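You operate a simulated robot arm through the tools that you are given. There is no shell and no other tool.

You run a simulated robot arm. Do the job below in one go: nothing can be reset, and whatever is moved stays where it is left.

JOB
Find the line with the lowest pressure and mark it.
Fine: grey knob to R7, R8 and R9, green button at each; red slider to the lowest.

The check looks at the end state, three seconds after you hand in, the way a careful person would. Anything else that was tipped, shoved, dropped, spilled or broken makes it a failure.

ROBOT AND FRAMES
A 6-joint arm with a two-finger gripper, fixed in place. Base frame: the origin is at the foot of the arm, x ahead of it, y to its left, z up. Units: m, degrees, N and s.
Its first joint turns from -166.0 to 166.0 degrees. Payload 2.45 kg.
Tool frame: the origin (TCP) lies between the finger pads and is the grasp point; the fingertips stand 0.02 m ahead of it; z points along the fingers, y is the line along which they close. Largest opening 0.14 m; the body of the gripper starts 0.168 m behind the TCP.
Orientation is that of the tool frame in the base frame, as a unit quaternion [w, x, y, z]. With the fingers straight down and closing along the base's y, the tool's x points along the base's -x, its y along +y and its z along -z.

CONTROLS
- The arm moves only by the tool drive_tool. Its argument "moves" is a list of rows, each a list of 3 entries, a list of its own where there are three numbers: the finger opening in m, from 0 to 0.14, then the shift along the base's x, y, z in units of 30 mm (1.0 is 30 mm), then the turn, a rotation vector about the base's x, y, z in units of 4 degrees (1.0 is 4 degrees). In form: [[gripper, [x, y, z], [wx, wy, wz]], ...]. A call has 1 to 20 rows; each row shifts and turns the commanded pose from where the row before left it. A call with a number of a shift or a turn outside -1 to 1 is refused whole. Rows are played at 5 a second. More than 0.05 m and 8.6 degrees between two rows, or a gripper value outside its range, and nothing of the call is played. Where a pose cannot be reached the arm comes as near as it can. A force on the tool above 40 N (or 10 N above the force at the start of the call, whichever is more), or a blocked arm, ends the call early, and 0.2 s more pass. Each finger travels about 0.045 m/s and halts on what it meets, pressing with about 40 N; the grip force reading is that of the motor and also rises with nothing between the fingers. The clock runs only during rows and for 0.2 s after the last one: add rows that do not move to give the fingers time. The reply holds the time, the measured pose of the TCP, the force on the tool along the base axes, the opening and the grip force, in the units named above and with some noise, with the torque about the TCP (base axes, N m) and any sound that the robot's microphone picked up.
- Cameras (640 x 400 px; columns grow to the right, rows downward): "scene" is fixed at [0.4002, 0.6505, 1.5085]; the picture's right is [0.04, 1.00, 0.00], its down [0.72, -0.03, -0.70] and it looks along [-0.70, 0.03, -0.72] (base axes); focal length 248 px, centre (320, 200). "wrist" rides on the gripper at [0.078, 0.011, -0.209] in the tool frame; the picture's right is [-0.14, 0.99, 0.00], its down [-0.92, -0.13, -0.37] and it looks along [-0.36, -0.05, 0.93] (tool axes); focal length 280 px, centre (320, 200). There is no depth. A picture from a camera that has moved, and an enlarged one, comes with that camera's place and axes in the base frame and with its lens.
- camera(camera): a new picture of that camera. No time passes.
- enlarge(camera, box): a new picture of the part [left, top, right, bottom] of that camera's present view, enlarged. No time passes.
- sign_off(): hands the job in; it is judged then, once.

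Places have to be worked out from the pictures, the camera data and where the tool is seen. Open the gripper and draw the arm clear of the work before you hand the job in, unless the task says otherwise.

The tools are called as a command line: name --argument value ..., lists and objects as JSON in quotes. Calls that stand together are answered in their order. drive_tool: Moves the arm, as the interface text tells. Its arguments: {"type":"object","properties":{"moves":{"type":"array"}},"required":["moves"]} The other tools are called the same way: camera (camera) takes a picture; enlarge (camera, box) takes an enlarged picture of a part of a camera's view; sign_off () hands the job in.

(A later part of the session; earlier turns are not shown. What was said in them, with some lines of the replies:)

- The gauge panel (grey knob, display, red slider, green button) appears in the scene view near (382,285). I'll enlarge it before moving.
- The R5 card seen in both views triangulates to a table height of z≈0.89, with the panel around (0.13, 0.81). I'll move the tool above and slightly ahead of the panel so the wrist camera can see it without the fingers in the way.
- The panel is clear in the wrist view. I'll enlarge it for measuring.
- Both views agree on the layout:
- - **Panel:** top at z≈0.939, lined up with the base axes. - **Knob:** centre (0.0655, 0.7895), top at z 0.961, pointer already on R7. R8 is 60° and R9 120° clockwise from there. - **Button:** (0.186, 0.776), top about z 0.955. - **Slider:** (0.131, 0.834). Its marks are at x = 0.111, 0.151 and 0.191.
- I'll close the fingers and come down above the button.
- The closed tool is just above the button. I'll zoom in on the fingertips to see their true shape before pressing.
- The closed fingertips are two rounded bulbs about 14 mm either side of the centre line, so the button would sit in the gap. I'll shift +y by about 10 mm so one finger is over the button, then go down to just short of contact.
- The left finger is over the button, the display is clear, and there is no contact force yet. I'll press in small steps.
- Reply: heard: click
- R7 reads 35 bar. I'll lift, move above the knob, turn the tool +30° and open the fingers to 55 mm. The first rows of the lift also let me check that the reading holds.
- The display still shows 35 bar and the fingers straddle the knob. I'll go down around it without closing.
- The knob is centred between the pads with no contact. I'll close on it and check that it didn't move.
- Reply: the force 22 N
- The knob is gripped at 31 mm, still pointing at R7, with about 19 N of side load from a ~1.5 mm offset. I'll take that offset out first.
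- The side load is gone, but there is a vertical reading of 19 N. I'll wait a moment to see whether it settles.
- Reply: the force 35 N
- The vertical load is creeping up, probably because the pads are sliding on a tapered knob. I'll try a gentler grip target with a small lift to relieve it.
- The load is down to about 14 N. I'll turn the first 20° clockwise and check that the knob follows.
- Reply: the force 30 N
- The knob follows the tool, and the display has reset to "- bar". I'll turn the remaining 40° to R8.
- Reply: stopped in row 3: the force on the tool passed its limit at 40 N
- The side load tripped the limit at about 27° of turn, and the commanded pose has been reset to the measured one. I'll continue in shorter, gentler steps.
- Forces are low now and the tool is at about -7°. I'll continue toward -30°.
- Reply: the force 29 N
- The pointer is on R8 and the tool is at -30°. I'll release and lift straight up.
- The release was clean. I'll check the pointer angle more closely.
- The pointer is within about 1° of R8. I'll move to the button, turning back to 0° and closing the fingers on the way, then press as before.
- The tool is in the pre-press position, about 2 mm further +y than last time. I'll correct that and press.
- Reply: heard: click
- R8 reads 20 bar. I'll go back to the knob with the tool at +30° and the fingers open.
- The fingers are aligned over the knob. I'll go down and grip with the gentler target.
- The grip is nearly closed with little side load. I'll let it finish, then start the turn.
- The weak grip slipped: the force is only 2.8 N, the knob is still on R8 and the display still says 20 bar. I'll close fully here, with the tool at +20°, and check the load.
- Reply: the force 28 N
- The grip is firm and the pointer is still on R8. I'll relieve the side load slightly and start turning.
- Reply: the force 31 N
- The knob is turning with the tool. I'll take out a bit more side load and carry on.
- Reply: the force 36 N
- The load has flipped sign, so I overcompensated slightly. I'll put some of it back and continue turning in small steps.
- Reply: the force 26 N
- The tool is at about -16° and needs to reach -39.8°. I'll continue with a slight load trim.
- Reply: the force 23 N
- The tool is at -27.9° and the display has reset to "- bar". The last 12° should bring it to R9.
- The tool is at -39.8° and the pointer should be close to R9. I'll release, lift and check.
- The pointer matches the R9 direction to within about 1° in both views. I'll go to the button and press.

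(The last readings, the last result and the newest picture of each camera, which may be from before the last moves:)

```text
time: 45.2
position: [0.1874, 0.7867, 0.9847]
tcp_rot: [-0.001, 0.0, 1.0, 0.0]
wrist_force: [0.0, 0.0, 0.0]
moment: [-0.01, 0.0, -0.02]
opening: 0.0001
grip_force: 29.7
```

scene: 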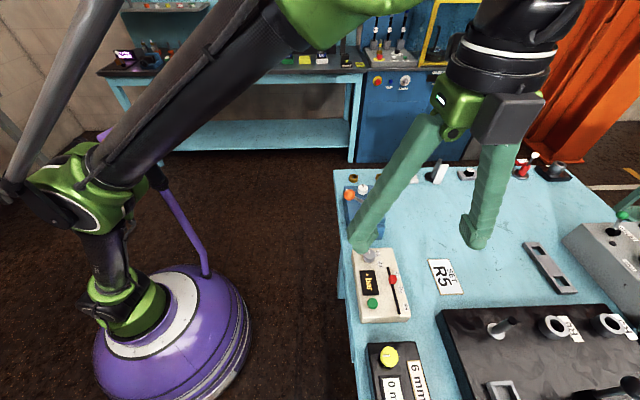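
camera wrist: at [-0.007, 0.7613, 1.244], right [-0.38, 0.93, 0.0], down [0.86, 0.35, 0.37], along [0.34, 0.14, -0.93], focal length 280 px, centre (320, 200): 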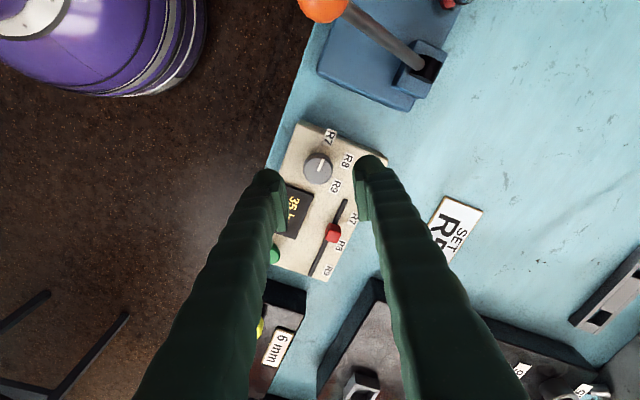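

The tool is in the same pre-press pose as before. Pressing now.

drive_tool --moves '[[0.0, [0.04, 0, 0], [0, 0, 0]], [0.0, [0, 0, -0.1], [0, 0, 0]], [0.0, [0, 0, -0.1], [0, 0, 0]], [0.0, [0, 0, -0.1], [0, 0, 0]], [0.0, [0, 0, -0.1], [0, 0, 0]], [0.0, [0, 0, 0], [0, 0, 0]]]'

enlarge --camera "wrist" --box '[250, 40, 410, 240]'

```text
time: 46.6
position: [0.1907, 0.7862, 0.9747]
tcp_rot: [0.0, 0.0, 1.0, 0.0]
wrist_force: [0.3, 0.7, 2.6]
moment: [-0.03, -0.04, 0.02]
opening: 0.0
grip_force: 29.4
heard: click
```

```text
2.00 times, centred on (330, 140) of wrist
camera zoom: at [0.1126, 0.7982, 1.183], right [0.14, 0.99, 0.0], down [0.92, -0.13, 0.37], along [0.36, -0.05, -0.93], focal length 561 px, centre (300, 320)
```

zoom: 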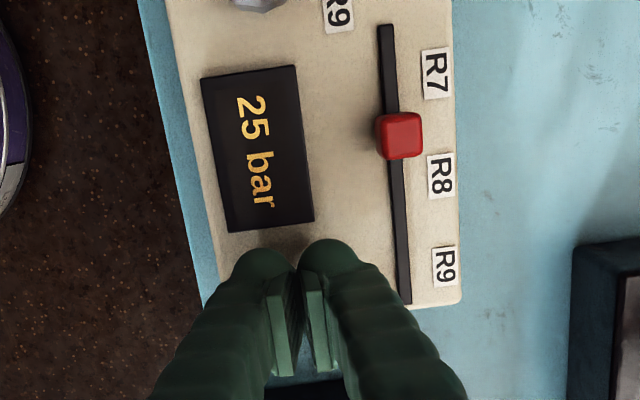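

R7 = 35, R8 = 20, R9 = 25 bar, so R8 is lowest. The slider must go from x≈0.131 to the R8 mark at x≈0.151. I'll lift and turn the tool -90° so the fingers close along the slot, clear of the display.

drive_tool --moves '[[0.0, [0, 0, 0.5], [0, 0, 0]], [0.0, [0, 0, 0.8], [0, 0, 0]], [0.0, [0, 0, 0.8], [0, 0, 0]], [0.0, [-0.12, 0.1, 0], [0, 0, -1]], [0.0, [-0.12, 0.1, 0], [0, 0, -1]], [0.0, [-0.12, 0.1, 0], [0, 0, -1]], [0.0, [-0.12, 0.1, 0], [0, 0, -1]], [0.0, [-0.12, 0.1, 0], [0, 0, -1]], [0.0, [-0.12, 0.1, 0], [0, 0, -1]], [0.0, [-0.12, 0.1, 0], [0, 0, -1]], [0.0, [-0.12, 0.1, 0], [0, 0, -1]], [0.0, [-0.12, 0.1, 0], [0, 0, -1]], [0.0, [-0.12, 0.1, 0], [0, 0, -1]], [0.0, [-0.12, 0.1, 0], [0, 0, -1]], [0.0, [-0.12, 0.1, 0], [0, 0, -1]], [0.0, [-0.12, 0.1, 0], [0, 0, -1]], [0.0, [-0.12, 0.1, 0], [0, 0, -1]], [0.0, [-0.12, 0.1, 0], [0, 0, -1]], [0.0, [-0.12, 0.1, 0], [0, 0, -1]], [0.0, [0, 0, 0], [0, 0, -1]]]'

```text
time: 50.8
position: [0.1309, 0.8334, 1.038]
tcp_rot: [-0.001, 0.559, 0.829, 0.0]
wrist_force: [0.5, 0.8, 0.3]
moment: [-0.01, 0.0, 0.01]
opening: 0.0
grip_force: 29.2
```

The tool is at -68°, above the slider. I'll finish the turn to -90° and open the fingers to 40 mm.

drive_tool --moves '[[0.04, [0, 0, 0], [0, 0, -1]], [0.04, [0, 0, 0], [0, 0, -1]], [0.04, [0, 0, 0], [0, 0, -1]], [0.04, [0, 0, 0], [0, 0, -1]], [0.04, [0, 0, 0], [0, 0, -1]], [0.04, [0, 0, 0], [0, 0, -0.5]], [0.04, [0, 0, 0], [0, 0, 0]], [0.04, [0, 0, 0], [0, 0, 0]]]'

enlarge --camera "wrist" --box '[200, 80, 440, 260]'

enlarge --camera "scene" --box '[330, 180, 450, 330]'

```text
time: 52.6
position: [0.1315, 0.8336, 1.0373]
tcp_rot: [-0.002, 0.704, 0.71, -0.001]
wrist_force: [0.6, -1.2, 0.3]
moment: [0.03, 0.0, 0.03]
opening: 0.0401
grip_force: 0.1
```

```text
2.22 times, centred on (320, 170) of wrist
camera zoom: at [0.1438, 0.913, 1.2456], right [0.99, -0.13, 0.0], down [-0.12, -0.92, 0.37], along [-0.05, -0.36, -0.93], focal length 623 px, centre (320, 267)
```

zoom: 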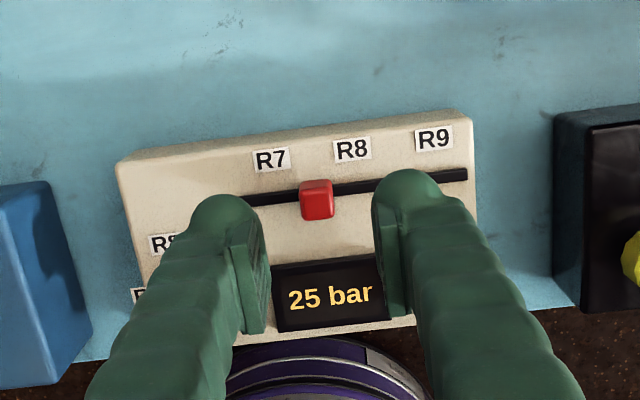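

```text
2.67 times, centred on (390, 255) of scene
camera zoom: at [0.4002, 0.6505, 1.5085], right [0.04, 1.0, 0.0], down [0.72, -0.03, -0.7], along [-0.7, 0.03, -0.72], focal length 660 px, centre (133, 53)
```

zoom: 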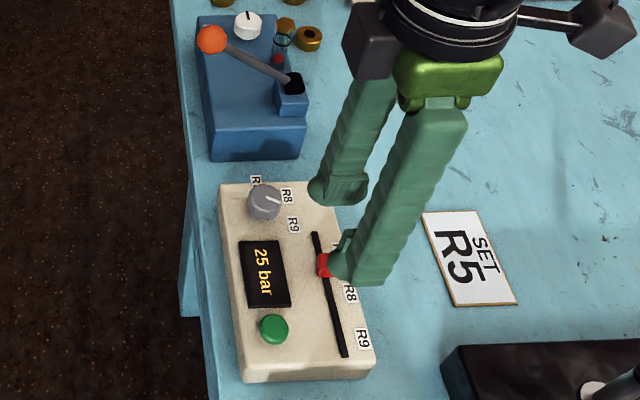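

The slider sits between the fingers, and they clear the knob and display. I'll go down to just above the panel.

drive_tool --moves '[[0.04, [0, 0, -0.6], [0, 0, 0]], [0.04, [0, 0, -0.6], [0, 0, 0]], [0.04, [0, 0, -0.6], [0, 0, 0]], [0.04, [0, 0, -0.35], [0, 0, 0]], [0.04, [0, 0, -0.15], [0, 0, 0]], [0.04, [0, 0, 0], [0, 0, 0]]]'

enlarge --camera "wrist" --box '[200, 80, 440, 260]'

```text
time: 54.0
position: [0.1318, 0.8348, 0.9678]
tcp_rot: [-0.002, 0.703, 0.711, 0.0]
wrist_force: [-0.1, 0.1, -0.7]
moment: [0.0, -0.01, 0.01]
opening: 0.0398
grip_force: 0.0
```

```text
2.22 times, centred on (320, 170) of wrist
camera zoom: at [0.1432, 0.9121, 1.176], right [0.99, -0.13, 0.0], down [-0.12, -0.92, 0.37], along [-0.05, -0.36, -0.93], focal length 623 px, centre (320, 267)
```

zoom: 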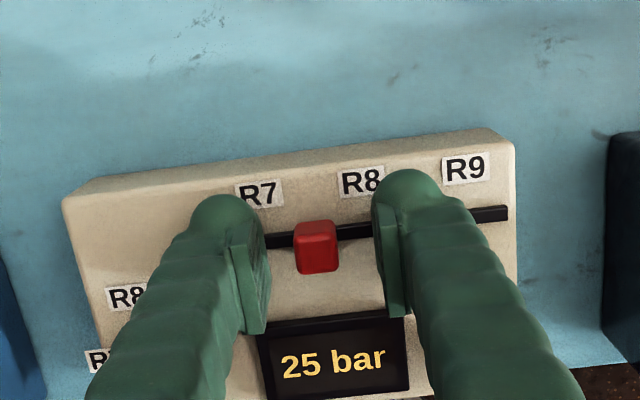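

The slider is between the pads. I'll close lightly on it.

drive_tool --moves '[[0.016, [0, 0, 0], [0, 0, 0]], [0.016, [0, 0, 0], [0, 0, 0]], [0.016, [0, 0, 0], [0, 0, 0]], [0.016, [0, 0, 0], [0, 0, 0]]]'

enlarge --camera "wrist" --box '[200, 80, 440, 260]'

```text
time: 55.0
position: [0.132, 0.8345, 0.9685]
tcp_rot: [-0.002, 0.704, 0.711, -0.001]
wrist_force: [0.1, -0.1, -0.6]
moment: [0.0, -0.02, -0.04]
opening: 0.0165
grip_force: 0.6
```

```text
2.22 times, centred on (320, 170) of wrist
camera zoom: at [0.1433, 0.9122, 1.1761], right [0.99, -0.13, 0.0], down [-0.12, -0.92, 0.37], along [-0.05, -0.36, -0.93], focal length 623 px, centre (320, 267)
```

zoom: 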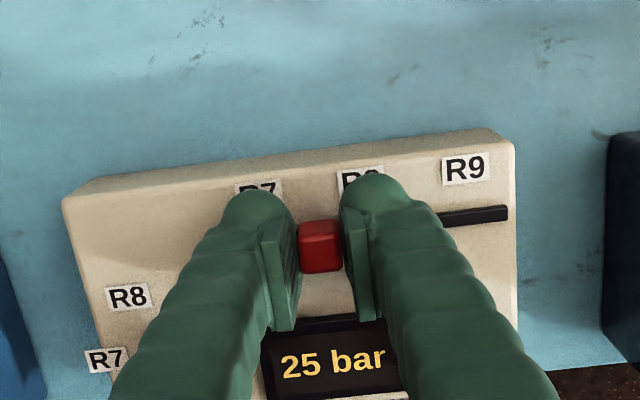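

The cap is caged with almost no load at x≈0.132. I'll slide it +19 mm to x≈0.151.

drive_tool --moves '[[0.016, [0.16, 0, 0], [0, 0, 0]], [0.016, [0.16, 0, 0], [0, 0, 0]], [0.016, [0.16, 0, 0], [0, 0, 0]], [0.016, [0.16, 0, 0], [0, 0, 0]], [0.016, [0, 0, 0], [0, 0, 0]]]'

enlarge --camera "wrist" --box '[200, 80, 440, 260]'

```text
time: 56.2
position: [0.1506, 0.8338, 0.9684]
tcp_rot: [0.0, 0.707, 0.707, 0.0]
wrist_force: [-1.0, 0.6, -0.4]
moment: [-0.03, 0.03, -0.04]
opening: 0.0159
grip_force: 0.3
```

```text
2.22 times, centred on (320, 170) of wrist
camera zoom: at [0.1621, 0.913, 1.1765], right [0.99, -0.14, 0.0], down [-0.13, -0.92, 0.37], along [-0.05, -0.36, -0.93], focal length 623 px, centre (320, 267)
```

zoom: 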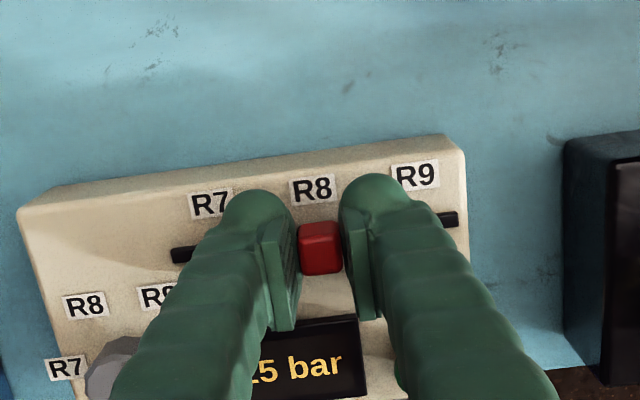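

The slider moved with the tool to x≈0.1506, at R8. I'll open and lift straight up, then check.

drive_tool --moves '[[0.04, [0, 0, 0], [0, 0, 0]], [0.04, [0, 0, 0], [0, 0, 0]], [0.04, [0, 0, 0], [0, 0, 0]], [0.04, [0, 0, 0.6], [0, 0, 0]], [0.04, [0, 0, 0.9], [0, 0, 0]], [0.04, [0, 0, 0.9], [0, 0, 0]], [0.06, [0, 0, 0.9], [0, 0, 0]], [0.08, [0, 0, 0.9], [0, 0, 0]], [0.08, [0, 0, 0.9], [0, 0, 0]], [0.08, [0, 0, 0.9], [0, 0, 0]], [0.08, [0, 0, 0], [0, 0, 0]]]'

enlarge --camera "wrist" --box '[240, 80, 400, 220]'

camera --camera "scene"

```text
time: 58.6
position: [0.1517, 0.8337, 1.1475]
tcp_rot: [0.0, 0.707, 0.707, 0.0]
wrist_force: [0.0, 0.6, -0.4]
moment: [0.0, 0.0, 0.01]
opening: 0.08
grip_force: 0.0
```

```text
2.86 times, centred on (320, 150) of wrist
camera zoom: at [0.162, 0.9122, 1.3574], right [0.99, -0.14, 0.0], down [-0.13, -0.92, 0.37], along [-0.05, -0.36, -0.93], focal length 801 px, centre (320, 343)
```

zoom: 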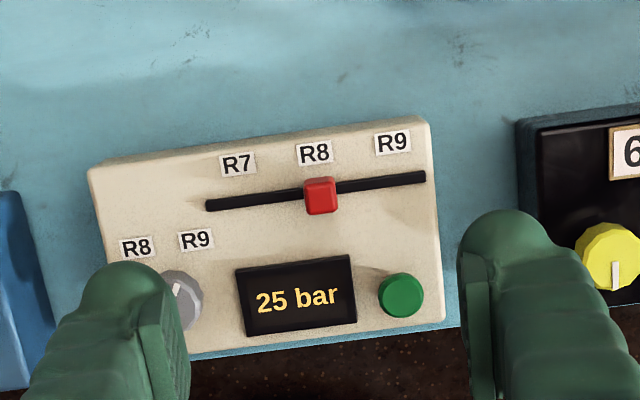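

```text
taken
```

scene: 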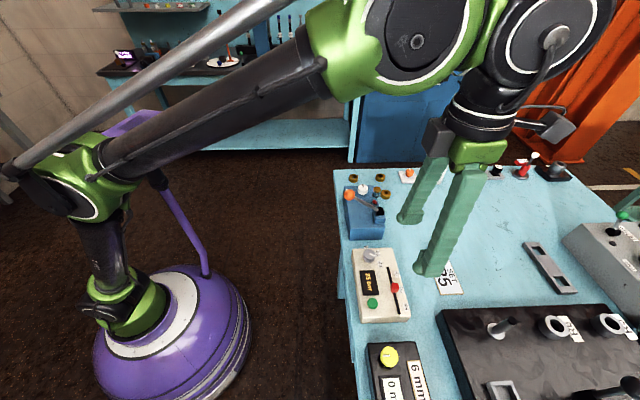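

The slider measures x≈0.1516 against the R8 label at 0.1512, and nothing else has been disturbed. I'll move the arm up and back, clear of the bench.

drive_tool --moves '[[0.08, [0, 0, 1], [0, 0, 0]], [0.08, [0, 0, 1], [0, 0, 0]], [0.08, [0, 0, 0.8], [0, 0, 0]], [0.1, [-0.3, -0.9, 0.2], [0, 0, 0]], [0.12, [-0.3, -0.9, 0.2], [0, 0, 0]], [0.14, [-0.3, -0.9, 0.2], [0, 0, 0]], [0.14, [-0.3, -0.9, 0], [0, 0, 0]], [0.14, [-0.3, -0.9, 0], [0, 0, 0]], [0.14, [-0.3, -0.9, 0], [0, 0, 0]], [0.14, [-0.3, -0.9, 0], [0, 0, 0]], [0.14, [0, 0, 0], [0, 0, 0]], [0.14, [0, 0, 0], [0, 0, 0]]]'

camera --camera "scene"

enlarge --camera "scene" --box '[340, 235, 430, 330]'

```text
time: 61.2
position: [0.1058, 0.6409, 1.2381]
tcp_rot: [-0.003, 0.704, 0.71, -0.002]
wrist_force: [0.2, -0.1, -0.2]
moment: [0.03, 0.03, -0.01]
opening: 0.14
grip_force: 0.0
out of reach, approached as far as the arm can: row 3, 8, 9, 10
```

```text
taken
```

scene: 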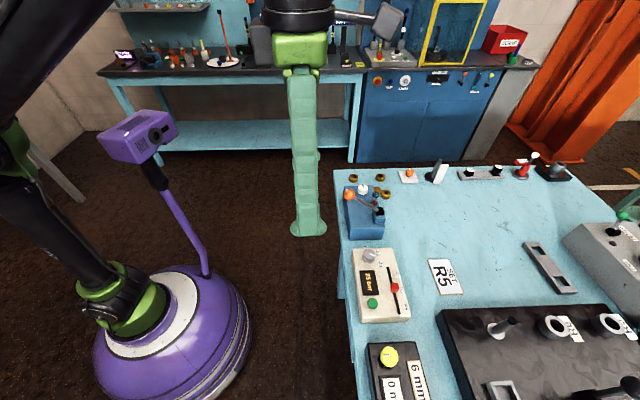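

```text
4.21 times, centred on (385, 282) of scene
camera zoom: at [0.4002, 0.6505, 1.5085], right [0.04, 1.0, 0.0], down [0.72, -0.03, -0.7], along [-0.7, 0.03, -0.72], focal length 1042 px, centre (46, -147)
```

zoom: 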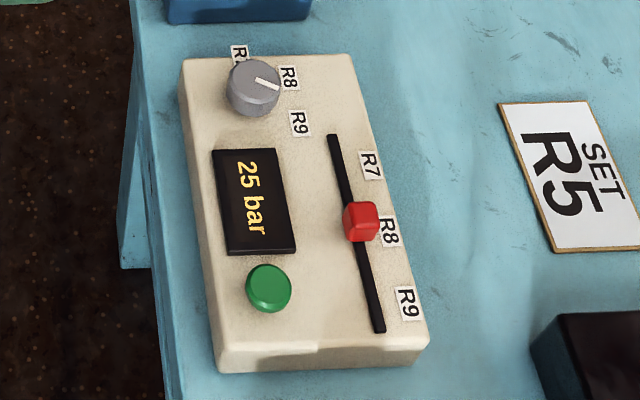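

The arm is clear of the bench with the gripper open, and the slider sits at R8, the lowest line at 20 bar against 35 for R7 and 25 for R9. Handing in.

sign_off

```text
The job is handed in.
```

R8 has the lowest pressure, and the red slider now marks it. I've handed the job in.

| Line | Reading |
|---|---|
| R7 | 35 bar |
| R8 | **20 bar** |
| R9 | 25 bar |

- **Slider:** it measures within about 1 mm of the R8 label.
- **Knob:** it was already on R7 at the start, and I left it on R9, the last line read. My first try at turning it to R9 slipped without moving it, so I gripped harder and turned it again.
- **Force stop:** turning the knob to R8 tripped the 40 N force limit once. I continued in smaller steps, and the knob ended within about 1° of each mark.
- **Surroundings:** nothing else looked disturbed in the final pictures. The gripper is open and the arm is clear of the bench.
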